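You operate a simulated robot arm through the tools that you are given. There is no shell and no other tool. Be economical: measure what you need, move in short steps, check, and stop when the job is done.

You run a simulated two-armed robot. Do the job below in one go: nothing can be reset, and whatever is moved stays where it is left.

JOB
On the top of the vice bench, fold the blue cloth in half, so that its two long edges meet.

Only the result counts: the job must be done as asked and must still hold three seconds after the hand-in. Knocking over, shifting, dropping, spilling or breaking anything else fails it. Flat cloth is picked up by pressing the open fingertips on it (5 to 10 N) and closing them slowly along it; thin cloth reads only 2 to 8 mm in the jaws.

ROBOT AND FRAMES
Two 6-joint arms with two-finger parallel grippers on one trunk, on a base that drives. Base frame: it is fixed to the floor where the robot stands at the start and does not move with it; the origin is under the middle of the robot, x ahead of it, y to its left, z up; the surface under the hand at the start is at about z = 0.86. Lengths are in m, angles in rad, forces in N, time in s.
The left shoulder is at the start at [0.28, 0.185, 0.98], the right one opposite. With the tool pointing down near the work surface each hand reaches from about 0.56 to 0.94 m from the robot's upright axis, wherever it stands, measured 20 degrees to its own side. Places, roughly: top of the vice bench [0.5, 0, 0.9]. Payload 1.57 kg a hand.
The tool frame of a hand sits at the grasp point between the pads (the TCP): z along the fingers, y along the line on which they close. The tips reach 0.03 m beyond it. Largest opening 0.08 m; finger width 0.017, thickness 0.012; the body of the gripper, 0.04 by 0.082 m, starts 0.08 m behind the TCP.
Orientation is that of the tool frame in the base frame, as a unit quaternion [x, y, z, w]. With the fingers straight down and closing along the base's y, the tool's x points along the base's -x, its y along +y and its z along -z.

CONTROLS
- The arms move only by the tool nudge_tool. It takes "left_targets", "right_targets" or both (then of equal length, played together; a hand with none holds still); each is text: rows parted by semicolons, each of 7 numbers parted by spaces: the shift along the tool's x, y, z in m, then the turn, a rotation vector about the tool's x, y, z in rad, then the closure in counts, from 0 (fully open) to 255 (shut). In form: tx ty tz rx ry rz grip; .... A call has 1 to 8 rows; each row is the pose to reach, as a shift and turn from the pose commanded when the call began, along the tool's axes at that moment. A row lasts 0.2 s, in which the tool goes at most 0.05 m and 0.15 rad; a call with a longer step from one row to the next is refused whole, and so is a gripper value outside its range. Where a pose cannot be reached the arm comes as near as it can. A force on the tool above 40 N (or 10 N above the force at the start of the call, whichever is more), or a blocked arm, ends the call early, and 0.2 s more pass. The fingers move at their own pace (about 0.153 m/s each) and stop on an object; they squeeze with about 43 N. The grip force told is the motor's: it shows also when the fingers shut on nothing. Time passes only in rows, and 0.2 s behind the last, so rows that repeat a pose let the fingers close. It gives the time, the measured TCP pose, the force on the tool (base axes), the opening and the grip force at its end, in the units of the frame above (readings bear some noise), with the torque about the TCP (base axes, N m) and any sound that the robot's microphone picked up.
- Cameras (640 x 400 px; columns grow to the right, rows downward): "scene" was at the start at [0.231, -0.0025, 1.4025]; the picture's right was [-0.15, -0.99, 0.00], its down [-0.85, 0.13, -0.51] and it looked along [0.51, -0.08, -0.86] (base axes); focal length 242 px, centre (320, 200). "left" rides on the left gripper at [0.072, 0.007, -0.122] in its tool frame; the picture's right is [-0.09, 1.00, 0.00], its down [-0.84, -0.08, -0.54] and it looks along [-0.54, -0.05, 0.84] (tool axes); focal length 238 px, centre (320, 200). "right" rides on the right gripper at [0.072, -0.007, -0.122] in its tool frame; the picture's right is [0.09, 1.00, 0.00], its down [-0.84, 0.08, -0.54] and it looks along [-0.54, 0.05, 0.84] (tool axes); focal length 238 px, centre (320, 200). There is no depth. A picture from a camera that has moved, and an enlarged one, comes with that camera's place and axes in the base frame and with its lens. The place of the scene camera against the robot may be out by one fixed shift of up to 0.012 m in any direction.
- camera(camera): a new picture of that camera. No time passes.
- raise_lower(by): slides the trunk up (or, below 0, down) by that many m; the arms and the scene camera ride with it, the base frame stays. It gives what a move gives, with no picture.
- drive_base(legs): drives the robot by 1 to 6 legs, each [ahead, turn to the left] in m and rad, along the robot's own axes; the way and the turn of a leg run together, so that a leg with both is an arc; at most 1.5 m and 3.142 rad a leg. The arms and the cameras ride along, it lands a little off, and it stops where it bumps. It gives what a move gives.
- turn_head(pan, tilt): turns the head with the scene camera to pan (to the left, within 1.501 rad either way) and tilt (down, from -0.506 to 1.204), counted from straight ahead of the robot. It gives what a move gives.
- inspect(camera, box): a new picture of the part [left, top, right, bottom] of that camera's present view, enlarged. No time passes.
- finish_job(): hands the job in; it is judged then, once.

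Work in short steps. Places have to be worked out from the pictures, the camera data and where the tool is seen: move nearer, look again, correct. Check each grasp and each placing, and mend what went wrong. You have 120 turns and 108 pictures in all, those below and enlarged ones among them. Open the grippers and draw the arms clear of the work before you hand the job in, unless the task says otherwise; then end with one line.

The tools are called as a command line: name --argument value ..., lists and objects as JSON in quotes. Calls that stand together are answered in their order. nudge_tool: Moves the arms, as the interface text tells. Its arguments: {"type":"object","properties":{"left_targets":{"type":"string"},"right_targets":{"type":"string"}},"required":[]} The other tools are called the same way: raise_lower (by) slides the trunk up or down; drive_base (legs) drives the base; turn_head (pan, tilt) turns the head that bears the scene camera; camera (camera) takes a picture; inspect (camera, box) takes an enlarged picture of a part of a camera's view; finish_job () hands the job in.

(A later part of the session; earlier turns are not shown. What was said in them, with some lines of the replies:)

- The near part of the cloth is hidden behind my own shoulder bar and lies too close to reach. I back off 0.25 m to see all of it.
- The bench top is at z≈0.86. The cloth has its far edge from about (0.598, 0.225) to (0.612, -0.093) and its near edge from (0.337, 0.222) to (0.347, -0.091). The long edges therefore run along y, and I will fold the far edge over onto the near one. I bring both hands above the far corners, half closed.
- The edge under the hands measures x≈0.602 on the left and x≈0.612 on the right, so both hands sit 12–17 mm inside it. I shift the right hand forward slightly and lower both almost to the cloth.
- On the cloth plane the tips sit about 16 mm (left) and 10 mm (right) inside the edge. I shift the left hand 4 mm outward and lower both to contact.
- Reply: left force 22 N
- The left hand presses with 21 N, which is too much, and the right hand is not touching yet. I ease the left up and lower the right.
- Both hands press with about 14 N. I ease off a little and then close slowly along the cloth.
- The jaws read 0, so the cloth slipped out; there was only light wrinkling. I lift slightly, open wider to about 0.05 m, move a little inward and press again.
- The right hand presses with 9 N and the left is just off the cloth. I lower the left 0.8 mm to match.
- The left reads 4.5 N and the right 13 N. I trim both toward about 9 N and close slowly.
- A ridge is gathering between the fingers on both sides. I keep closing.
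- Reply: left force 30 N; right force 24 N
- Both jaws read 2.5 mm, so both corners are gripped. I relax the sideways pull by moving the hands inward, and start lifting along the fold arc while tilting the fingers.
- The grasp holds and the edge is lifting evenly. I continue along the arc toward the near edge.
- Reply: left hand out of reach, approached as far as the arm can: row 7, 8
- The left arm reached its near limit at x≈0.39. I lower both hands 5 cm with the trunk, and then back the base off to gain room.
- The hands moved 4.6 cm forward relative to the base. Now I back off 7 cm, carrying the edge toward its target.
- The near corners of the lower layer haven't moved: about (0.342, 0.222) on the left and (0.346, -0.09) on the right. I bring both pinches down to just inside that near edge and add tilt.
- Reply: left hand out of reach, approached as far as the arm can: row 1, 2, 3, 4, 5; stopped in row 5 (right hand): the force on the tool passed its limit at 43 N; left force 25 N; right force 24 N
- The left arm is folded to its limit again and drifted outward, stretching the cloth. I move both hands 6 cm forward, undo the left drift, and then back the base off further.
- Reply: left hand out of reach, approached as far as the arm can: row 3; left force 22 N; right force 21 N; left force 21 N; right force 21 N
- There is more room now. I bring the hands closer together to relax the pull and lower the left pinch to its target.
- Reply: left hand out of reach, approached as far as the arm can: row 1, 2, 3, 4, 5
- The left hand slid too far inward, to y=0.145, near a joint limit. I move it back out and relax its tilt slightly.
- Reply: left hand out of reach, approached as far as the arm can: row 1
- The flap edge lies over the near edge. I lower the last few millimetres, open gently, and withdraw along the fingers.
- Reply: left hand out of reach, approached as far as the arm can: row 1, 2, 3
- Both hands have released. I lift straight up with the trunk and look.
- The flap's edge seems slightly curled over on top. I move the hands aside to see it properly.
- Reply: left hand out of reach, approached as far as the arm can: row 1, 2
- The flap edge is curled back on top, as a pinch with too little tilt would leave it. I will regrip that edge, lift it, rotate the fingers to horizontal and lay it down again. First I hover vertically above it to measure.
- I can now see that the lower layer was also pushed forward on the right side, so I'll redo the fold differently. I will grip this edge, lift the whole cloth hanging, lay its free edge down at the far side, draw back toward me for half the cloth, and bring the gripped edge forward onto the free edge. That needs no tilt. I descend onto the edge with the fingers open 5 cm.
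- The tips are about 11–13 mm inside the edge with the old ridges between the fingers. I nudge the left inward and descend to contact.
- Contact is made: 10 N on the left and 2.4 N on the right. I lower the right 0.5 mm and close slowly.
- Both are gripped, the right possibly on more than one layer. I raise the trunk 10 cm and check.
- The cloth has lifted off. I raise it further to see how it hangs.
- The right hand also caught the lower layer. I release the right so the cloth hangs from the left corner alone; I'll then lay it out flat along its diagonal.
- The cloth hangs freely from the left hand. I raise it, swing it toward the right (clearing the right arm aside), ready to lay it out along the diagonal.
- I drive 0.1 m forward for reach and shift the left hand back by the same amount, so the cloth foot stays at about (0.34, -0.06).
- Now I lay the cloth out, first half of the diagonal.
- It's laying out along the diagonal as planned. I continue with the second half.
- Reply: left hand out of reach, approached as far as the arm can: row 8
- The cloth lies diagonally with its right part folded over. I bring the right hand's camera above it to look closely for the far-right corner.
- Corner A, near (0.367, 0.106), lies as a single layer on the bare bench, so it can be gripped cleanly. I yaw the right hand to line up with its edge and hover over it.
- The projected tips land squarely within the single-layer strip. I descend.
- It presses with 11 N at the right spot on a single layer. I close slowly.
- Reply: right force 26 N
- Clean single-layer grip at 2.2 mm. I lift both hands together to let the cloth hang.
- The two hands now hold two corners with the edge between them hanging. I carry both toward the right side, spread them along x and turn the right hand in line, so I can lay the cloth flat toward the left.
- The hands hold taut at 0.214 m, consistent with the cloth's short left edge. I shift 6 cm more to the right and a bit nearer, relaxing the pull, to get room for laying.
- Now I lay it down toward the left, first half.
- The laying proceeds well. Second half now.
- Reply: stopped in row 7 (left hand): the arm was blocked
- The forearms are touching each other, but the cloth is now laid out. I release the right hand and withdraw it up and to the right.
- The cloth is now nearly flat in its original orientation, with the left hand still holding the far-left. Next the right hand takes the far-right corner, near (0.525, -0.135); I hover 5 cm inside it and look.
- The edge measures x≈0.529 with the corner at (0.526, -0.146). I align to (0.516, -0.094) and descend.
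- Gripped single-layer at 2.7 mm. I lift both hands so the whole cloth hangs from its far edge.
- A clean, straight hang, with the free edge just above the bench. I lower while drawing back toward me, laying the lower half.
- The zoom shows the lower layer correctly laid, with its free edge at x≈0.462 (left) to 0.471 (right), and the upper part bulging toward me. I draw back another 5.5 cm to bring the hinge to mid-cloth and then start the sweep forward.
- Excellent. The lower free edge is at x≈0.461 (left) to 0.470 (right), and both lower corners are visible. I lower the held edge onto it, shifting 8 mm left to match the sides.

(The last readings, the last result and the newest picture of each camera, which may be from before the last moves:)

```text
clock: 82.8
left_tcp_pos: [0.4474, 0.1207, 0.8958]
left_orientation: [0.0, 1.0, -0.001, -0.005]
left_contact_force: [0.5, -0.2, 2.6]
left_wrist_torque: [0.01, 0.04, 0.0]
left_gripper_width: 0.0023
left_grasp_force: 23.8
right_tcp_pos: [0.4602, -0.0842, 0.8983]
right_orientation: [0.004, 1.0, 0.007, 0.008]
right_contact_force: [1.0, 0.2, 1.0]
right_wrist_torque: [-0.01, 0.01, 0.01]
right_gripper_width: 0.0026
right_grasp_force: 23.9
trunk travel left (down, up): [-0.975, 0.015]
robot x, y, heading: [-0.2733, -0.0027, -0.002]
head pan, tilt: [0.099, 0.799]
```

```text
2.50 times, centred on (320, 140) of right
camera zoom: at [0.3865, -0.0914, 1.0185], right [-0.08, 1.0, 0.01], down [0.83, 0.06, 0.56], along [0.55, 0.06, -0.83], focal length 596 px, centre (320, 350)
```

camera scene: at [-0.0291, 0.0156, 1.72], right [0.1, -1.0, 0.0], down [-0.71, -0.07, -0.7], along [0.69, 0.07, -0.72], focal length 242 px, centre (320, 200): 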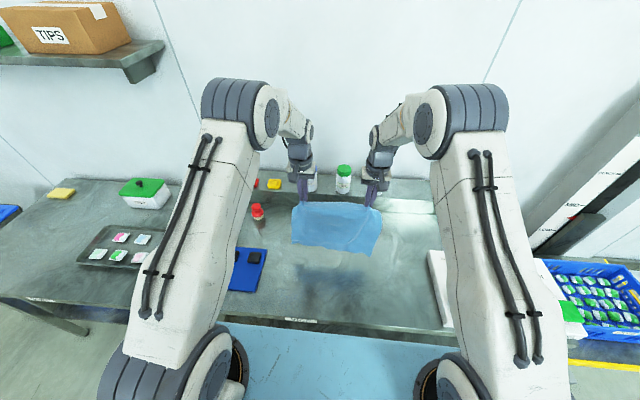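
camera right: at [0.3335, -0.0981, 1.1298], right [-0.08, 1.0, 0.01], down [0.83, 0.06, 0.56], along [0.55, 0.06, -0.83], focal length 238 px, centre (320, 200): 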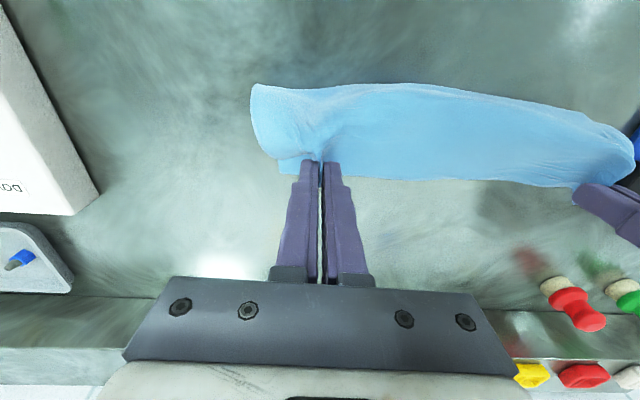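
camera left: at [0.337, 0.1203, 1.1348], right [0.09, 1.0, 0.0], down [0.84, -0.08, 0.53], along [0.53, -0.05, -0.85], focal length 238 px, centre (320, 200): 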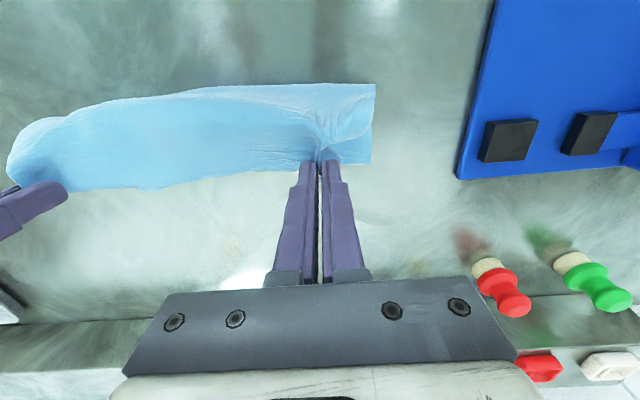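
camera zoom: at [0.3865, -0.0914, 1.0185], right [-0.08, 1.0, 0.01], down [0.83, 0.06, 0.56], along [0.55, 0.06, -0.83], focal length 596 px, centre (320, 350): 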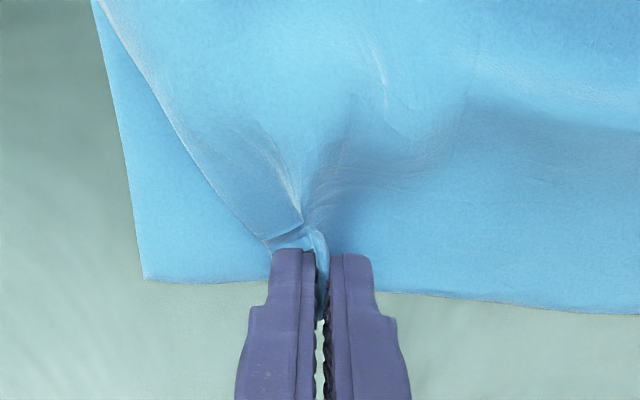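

The held edge sits on the lower edge. I press lightly and open slowly, so the fingers spread the gathered cloth outward again.

nudge_tool --left_targets "0 0 .001 0 0 0 255; 0 0 .002 0 0 0 255; 0 0 .0025 0 0 0 235; 0 0 .0025 0 0 0 215; 0 0 .0025 0 0 0 195; 0 0 .0025 0 0 0 175; 0 0 .0025 0 0 0 155; 0 0 .0025 0 0 0 135" --right_targets "0 0 .0025 0 0 0 255; 0 0 .004 0 0 0 255; 0 0 .005 0 0 0 235; 0 0 .005 0 0 0 215; 0 0 .005 0 0 0 195; 0 0 .005 0 0 0 175; 0 0 .005 0 0 0 155; 0 0 .005 0 0 0 135"

nudge_tool --left_targets "0 0 0 0 0 0 115; 0 0 0 0 0 0 95; 0 0 0 0 0 0 80; 0 0 -.005 0 0 0 80; 0 0 -.03 0 0 0 80; 0 0 -.07 0 0 0 80; 0 0 -.11 0 0 0 80" --right_targets "0 0 0 0 0 0 115; 0 0 0 0 0 0 95; 0 0 0 0 0 0 80; 0 0 -.005 0 0 0 80; 0 0 -.03 0 0 0 80; 0 0 -.07 0 0 0 80; 0 0 -.11 0 0 0 80"

inspect --camera "scene" --box '[270, 210, 410, 320]'

camera --camera "left"

```text
clock: 84.6
left_tcp_pos: [0.4473, 0.1213, 0.8934]
left_orientation: [0.0, 1.0, -0.001, -0.005]
left_contact_force: [1.0, -0.3, -0.2]
left_wrist_torque: [-0.01, -0.04, 0.02]
left_gripper_width: 0.0377
left_grasp_force: 0.0
right_tcp_pos: [0.4591, -0.0818, 0.894]
right_orientation: [0.005, 1.0, 0.008, 0.008]
right_contact_force: [-0.1, 1.1, 2.6]
right_wrist_torque: [-0.03, -0.01, 0.07]
right_gripper_width: 0.037
right_grasp_force: 0.1
trunk travel left (down, up): [-0.975, 0.015]
robot x, y, heading: [-0.2706, 0.0011, -0.002]
head pan, tilt: [0.099, 0.799]
```

```text
clock: 86.2
left_tcp_pos: [0.4482, 0.1216, 1.006]
left_orientation: [0.002, 1.0, -0.001, -0.005]
left_contact_force: [0.4, -0.5, -0.4]
left_wrist_torque: [0.0, 0.01, 0.01]
left_gripper_width: 0.0548
left_grasp_force: 0.1
right_tcp_pos: [0.4574, -0.0824, 1.0043]
right_orientation: [0.005, 1.0, 0.007, 0.007]
right_contact_force: [0.4, -0.2, 0.4]
right_wrist_torque: [0.01, 0.01, 0.02]
right_gripper_width: 0.0549
right_grasp_force: 0.2
trunk travel left (down, up): [-0.975, 0.015]
robot x, y, heading: [-0.2731, 0.0035, -0.006]
head pan, tilt: [0.099, 0.799]
```

```text
3.64 times, centred on (340, 265) of scene
camera zoom: at [-0.029, 0.0156, 1.7199], right [0.1, -1.0, 0.0], down [-0.71, -0.07, -0.7], along [0.69, 0.07, -0.72], focal length 879 px, centre (247, -36)
```

zoom: 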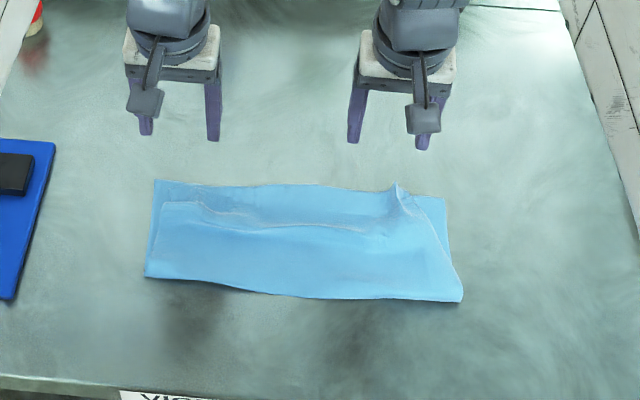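

```text
9 pictures are left
camera left: at [0.376, 0.1297, 1.1291], right [0.09, 1.0, 0.0], down [0.84, -0.08, 0.53], along [0.53, -0.05, -0.85], focal length 238 px, centre (320, 200)
```

left: 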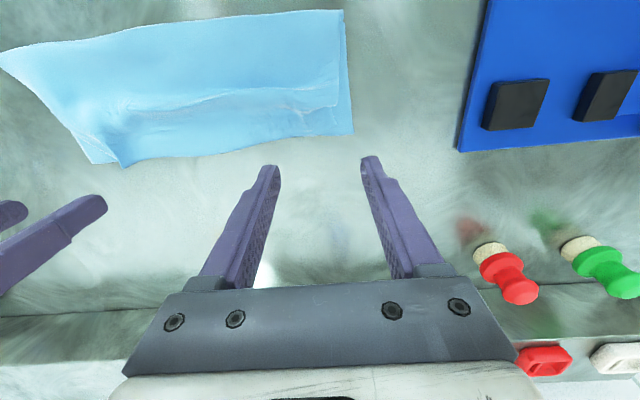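

inspect --camera "left" --box '[60, 0, 370, 190]'

```text
2.06 times, centred on (215, 95) of left
camera zoom: at [0.376, 0.1297, 1.1291], right [0.09, 1.0, 0.0], down [0.84, -0.08, 0.53], along [0.53, -0.05, -0.85], focal length 492 px, centre (537, 417)
```

zoom: 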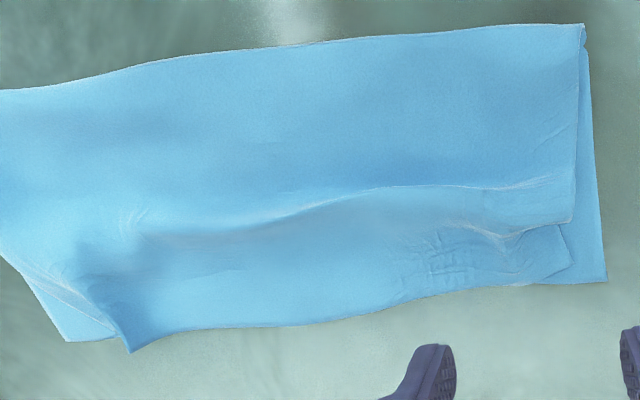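

The fold is good: the flap edge meets the far edge along most of its length. Both flap corners are drawn in 2–3 cm by leftover gathers. I check the right corner before smoothing both outward.

inspect --camera "right" --box '[230, 0, 500, 190]'

```text
2.11 times, centred on (365, 95) of right
camera zoom: at [0.3854, -0.0909, 1.1241], right [-0.08, 1.0, 0.01], down [0.83, 0.06, 0.56], along [0.55, 0.06, -0.83], focal length 502 px, centre (225, 421)
```

zoom: 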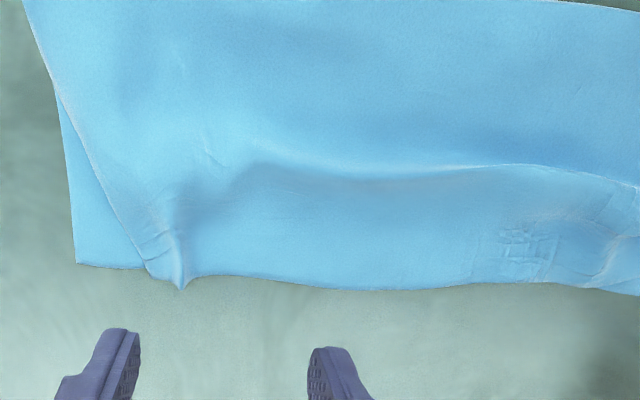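

The right flap corner is at (0.471, -0.119) against the lower corner at (0.467, -0.157). The left one is at (0.451, 0.139) against (0.460, 0.159). With closed fingertips I press lightly on both flap corners at once, so I can drag them outward symmetrically.

nudge_tool --left_targets ".004 0 .02 0 0 0 160; .008 0 .05 0 0 0 255; .008 0 .09 0 0 0 255; .008 0 .107 0 0 0 255; .008 0 .109 0 0 0 255; .008 0 .111 0 0 0 255" --right_targets ".003 -.013 .02 0 0 0 160; .005 -.026 .05 0 0 0 255; .005 -.026 .09 0 0 0 255; .005 -.026 .105 0 0 0 255; .005 -.026 .107 0 0 0 255; .005 -.026 .109 0 0 0 255"

```text
clock: 87.6
left_tcp_pos: [0.4385, 0.1213, 0.8927]
left_orientation: [0.0, 1.0, -0.001, -0.005]
left_contact_force: [1.0, -0.4, 1.8]
left_wrist_torque: [-0.05, 0.02, -0.02]
left_gripper_width: 0.0
left_grasp_force: 21.6
right_tcp_pos: [0.4561, -0.1096, 0.8941]
right_orientation: [0.005, 1.0, 0.008, 0.009]
right_contact_force: [0.3, -0.5, 3.6]
right_wrist_torque: [-0.04, -0.01, 0.01]
right_gripper_width: 0.0001
right_grasp_force: 21.1
trunk travel left (down, up): [-0.975, 0.015]
robot x, y, heading: [-0.2743, 0.0055, -0.004]
head pan, tilt: [0.099, 0.799]
```

Light contact on both. I press slightly more and drag outward.

nudge_tool --left_targets "0 0 .0012 0 0 0 255; -.001 .005 .0012 0 0 0 255; -.002 .01 .0012 0 0 0 255; -.004 .015 .0012 0 0 0 255; -.006 .02 .0012 0 0 0 255; -.006 .024 .0012 0 0 0 255; -.006 .024 -.01 0 0 0 255; -.006 .024 -.05 0 0 0 255" --right_targets "0 0 .0008 0 0 0 255; 0 -.007 .0008 0 0 0 255; 0 -.014 .0008 0 0 0 255; 0 -.021 .0008 0 0 0 255; 0 -.028 .0008 0 0 0 255; 0 -.036 .0008 0 0 0 255; 0 -.036 -.01 0 0 0 255; 0 -.036 -.05 0 0 0 255"

nudge_tool --left_targets ".01 .02 -.04 0 0 0 255; .02 .04 -.06 0 0 0 255" --right_targets ".01 -.02 -.04 0 0 0 255; .02 -.04 -.06 0 0 0 255"

inspect --camera "scene" --box '[290, 240, 400, 320]'

```text
clock: 89.4
left_tcp_pos: [0.4435, 0.1464, 0.9422]
left_orientation: [-0.001, 1.0, -0.001, -0.008]
left_contact_force: [-0.2, 0.7, -0.1]
left_wrist_torque: [0.03, -0.03, 0.01]
left_gripper_width: 0.0001
left_grasp_force: 21.6
right_tcp_pos: [0.4535, -0.1452, 0.9436]
right_orientation: [0.004, 1.0, 0.008, 0.007]
right_contact_force: [-0.4, -0.1, -0.1]
right_wrist_torque: [0.0, -0.02, -0.05]
right_gripper_width: 0.0
right_grasp_force: 21.2
trunk travel left (down, up): [-0.975, 0.015]
robot x, y, heading: [-0.2747, -0.0022, -0.002]
head pan, tilt: [0.099, 0.799]
```

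```text
clock: 90.0
left_tcp_pos: [0.4243, 0.1879, 1.0045]
left_orientation: [0.0, 1.0, -0.001, -0.004]
left_contact_force: [-1.5, 0.1, 0.0]
left_wrist_torque: [0.03, 0.01, -0.01]
left_gripper_width: 0.0
left_grasp_force: 21.7
right_tcp_pos: [0.4334, -0.1874, 1.0018]
right_orientation: [0.003, 1.0, 0.008, 0.007]
right_contact_force: [0.9, -0.3, -0.2]
right_wrist_torque: [0.01, -0.03, -0.01]
right_gripper_width: 0.0001
right_grasp_force: 21.1
trunk travel left (down, up): [-0.975, 0.015]
robot x, y, heading: [-0.2742, 0.0017, -0.005]
head pan, tilt: [0.099, 0.799]
```

```text
5.00 times, centred on (345, 280) of scene
camera zoom: at [-0.0295, 0.0156, 1.7201], right [0.1, -1.0, 0.0], down [-0.71, -0.07, -0.7], along [0.69, 0.07, -0.72], focal length 1209 px, centre (195, -200)
```

zoom: 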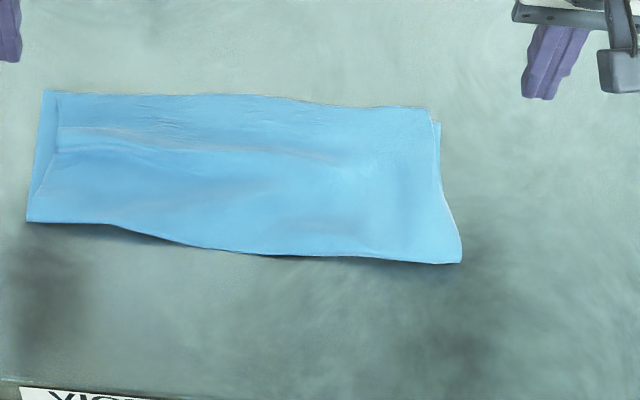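

Much better: the flap now covers nearly the whole lower half. I check the right corner, where the flap seems to overhang slightly.

camera --camera "right"

camera --camera "left"

```text
5 pictures are left
camera right: at [0.3593, -0.1952, 1.1208], right [-0.09, 1.0, 0.01], down [0.83, 0.06, 0.56], along [0.55, 0.06, -0.83], focal length 238 px, centre (320, 200)
```

right: 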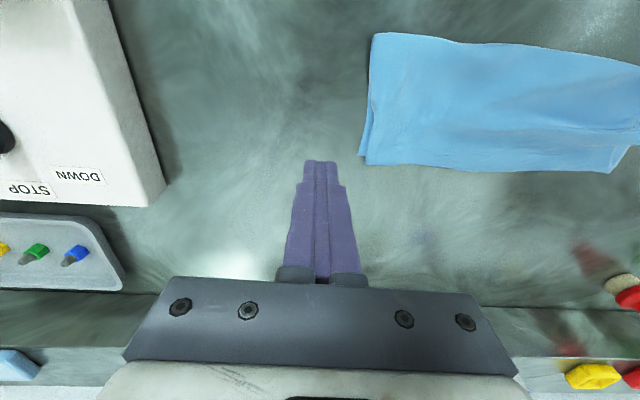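

```text
4 pictures are left
camera left: at [0.3522, 0.1958, 1.128], right [0.09, 1.0, 0.0], down [0.84, -0.08, 0.53], along [0.53, -0.05, -0.85], focal length 238 px, centre (320, 200)
```

left: 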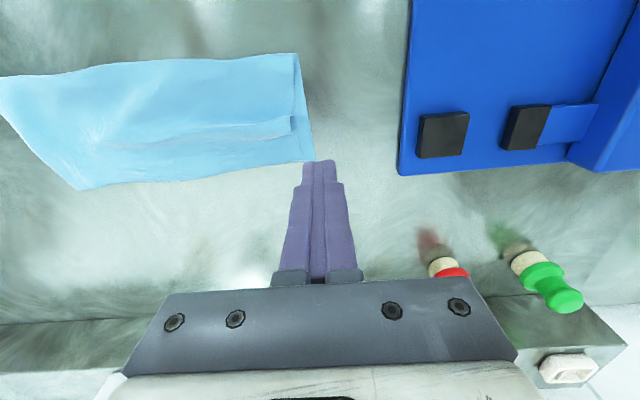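

inspect --camera "left" --box '[60, 40, 330, 200]'

```text
2.37 times, centred on (195, 120) of left
camera zoom: at [0.3522, 0.1958, 1.128], right [0.09, 1.0, 0.0], down [0.84, -0.08, 0.53], along [0.53, -0.05, -0.85], focal length 565 px, centre (616, 390)
```

zoom: 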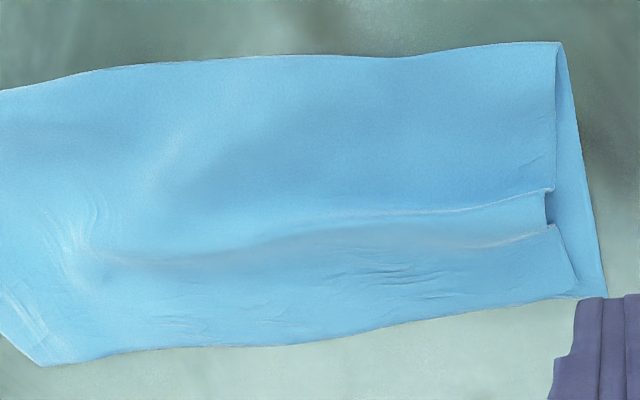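

The left is well aligned in x, with a small 1.4 cm side inset. At the right corner the flap overhangs the lower edge by about 1.1 cm. I nudge that overhang back with the fingertips, from the far side at bench level.

nudge_tool --right_targets "-.03 .03 0 0 0 0 200; -.067 .06 0 0 0 0 128; -.067 .0954 .02 0 0 0 128; -.067 .0954 .06 0 0 0 128; -.067 .0954 .1 0 0 0 128; -.067 .0954 .1075 0 0 0 128; -.067 .0954 .109 0 0 0 128"

```text
clock: 91.6
left_tcp_pos: [0.4246, 0.188, 1.0059]
left_orientation: [0.0, 1.0, -0.001, -0.005]
left_contact_force: [0.4, 0.3, -0.3]
left_wrist_torque: [-0.01, 0.0, -0.01]
left_gripper_width: 0.0001
left_grasp_force: 21.2
right_tcp_pos: [0.5026, -0.0891, 0.8957]
right_orientation: [0.004, 1.0, 0.008, 0.007]
right_contact_force: [-0.5, 0.3, 0.3]
right_wrist_torque: [0.01, 0.04, -0.02]
right_gripper_width: 0.04
right_grasp_force: 0.0
trunk travel left (down, up): [-0.975, 0.015]
robot x, y, heading: [-0.2726, -0.003, 0.001]
head pan, tilt: [0.099, 0.799]
```

nudge_tool --right_targets "0 0 .002 0 0 0 128; 0 0 .0032 0 0 0 128; .008 0 .0032 0 0 0 128; .014 0 .0032 0 0 0 128; .02 0 .0032 0 0 0 128; .025 0 .0032 0 0 0 128; .019 0 .0032 0 0 0 128; .019 0 -.03 0 0 0 128"

nudge_tool --left_targets ".01 .03 -.03 0 0 0 120; .02 .06 -.06 0 0 0 60; .03 .09 -.08 0 0 0 0" --right_targets "0 -.03 -.04 0 0 0 60; .02 -.07 -.07 0 0 0 0; .05 -.11 -.09 0 0 0 0"

inspect --camera "scene" --box '[290, 240, 400, 320]'

```text
clock: 93.4
left_tcp_pos: [0.4246, 0.1878, 1.005]
left_orientation: [-0.001, 1.0, -0.001, -0.005]
left_contact_force: [-0.8, 0.6, 0.0]
left_wrist_torque: [0.0, 0.01, 0.02]
left_gripper_width: 0.0
left_grasp_force: 21.2
right_tcp_pos: [0.48, -0.0894, 0.9266]
right_orientation: [0.004, 1.0, 0.008, 0.008]
right_contact_force: [0.5, -0.6, -0.4]
right_wrist_torque: [-0.04, -0.02, 0.01]
right_gripper_width: 0.0396
right_grasp_force: 0.0
trunk travel left (down, up): [-0.975, 0.015]
robot x, y, heading: [-0.2745, 0.0005, -0.004]
head pan, tilt: [0.099, 0.799]
```

```text
refused: row 2 steps farther than a row can; nothing moved
```

```text
5.00 times, centred on (345, 280) of scene
camera zoom: at [-0.0286, 0.0156, 1.7199], right [0.1, -1.0, 0.0], down [-0.71, -0.07, -0.7], along [0.69, 0.07, -0.72], focal length 1209 px, centre (195, -200)
```

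zoom: 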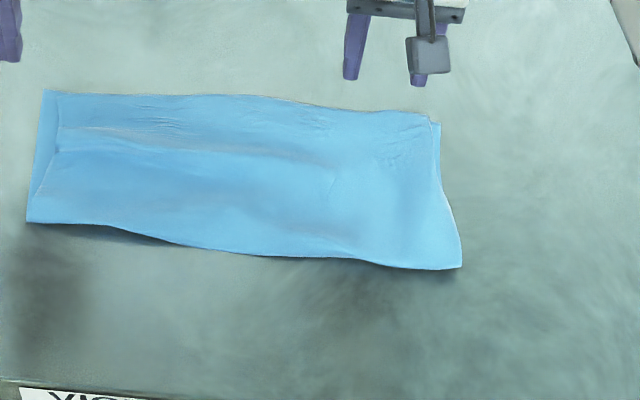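

The right corner is now aligned and the two long edges meet. I withdraw both arms clear with open grippers.

nudge_tool --left_targets ".01 .02 -.03 0 0 0 120; .02 .04 -.06 0 0 0 60; .03 .06 -.09 0 0 0 0; .03 .08 -.1 0 0 0 0; .03 .08 -.1 0 0 0 0" --right_targets "0 0 -.04 0 0 0 100; 0 -.02 -.08 0 0 0 60; .01 -.05 -.11 0 0 0 0; .02 -.09 -.12 0 0 0 0; .02 -.11 -.12 0 0 0 0"

camera --camera "scene"

```text
clock: 94.6
left_tcp_pos: [0.3977, 0.2658, 1.1023]
left_orientation: [0.001, 1.0, -0.001, -0.005]
left_contact_force: [-0.4, 0.5, 0.9]
left_wrist_torque: [0.02, 0.0, -0.02]
left_gripper_width: 0.0799
left_grasp_force: 0.1
right_tcp_pos: [0.4603, -0.2008, 1.0438]
right_orientation: [0.003, 1.0, 0.007, 0.008]
right_contact_force: [-0.1, 0.1, -1.0]
right_wrist_torque: [0.01, -0.05, 0.0]
right_gripper_width: 0.0801
right_grasp_force: 0.1
trunk travel left (down, up): [-0.975, 0.015]
robot x, y, heading: [-0.2749, 0.001, 0.002]
head pan, tilt: [0.099, 0.799]
```

```text
1 pictures are left
camera scene: at [-0.0288, 0.0155, 1.72], right [0.1, -1.0, 0.0], down [-0.71, -0.07, -0.7], along [0.69, 0.07, -0.72], focal length 242 px, centre (320, 200)
```

scene: 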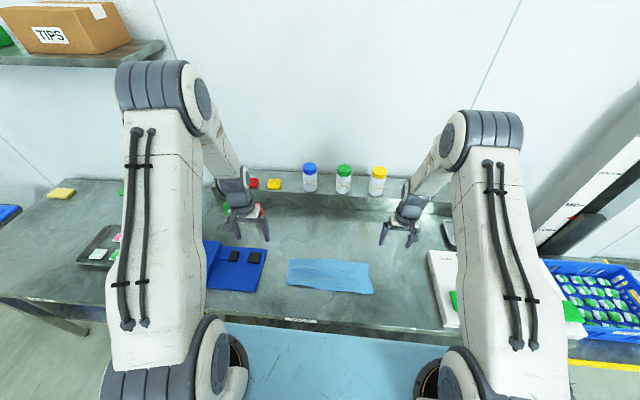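

The cloth is folded, both arms are clear, and nothing else looks moved. I hand in.

finish_job

```text
The job is handed in.
```

I folded the blue cloth in half on the vice bench and handed the job in. The two long edges meet, the top layer sits about 1.4 cm in at the left end, and a small ridge remains in it.
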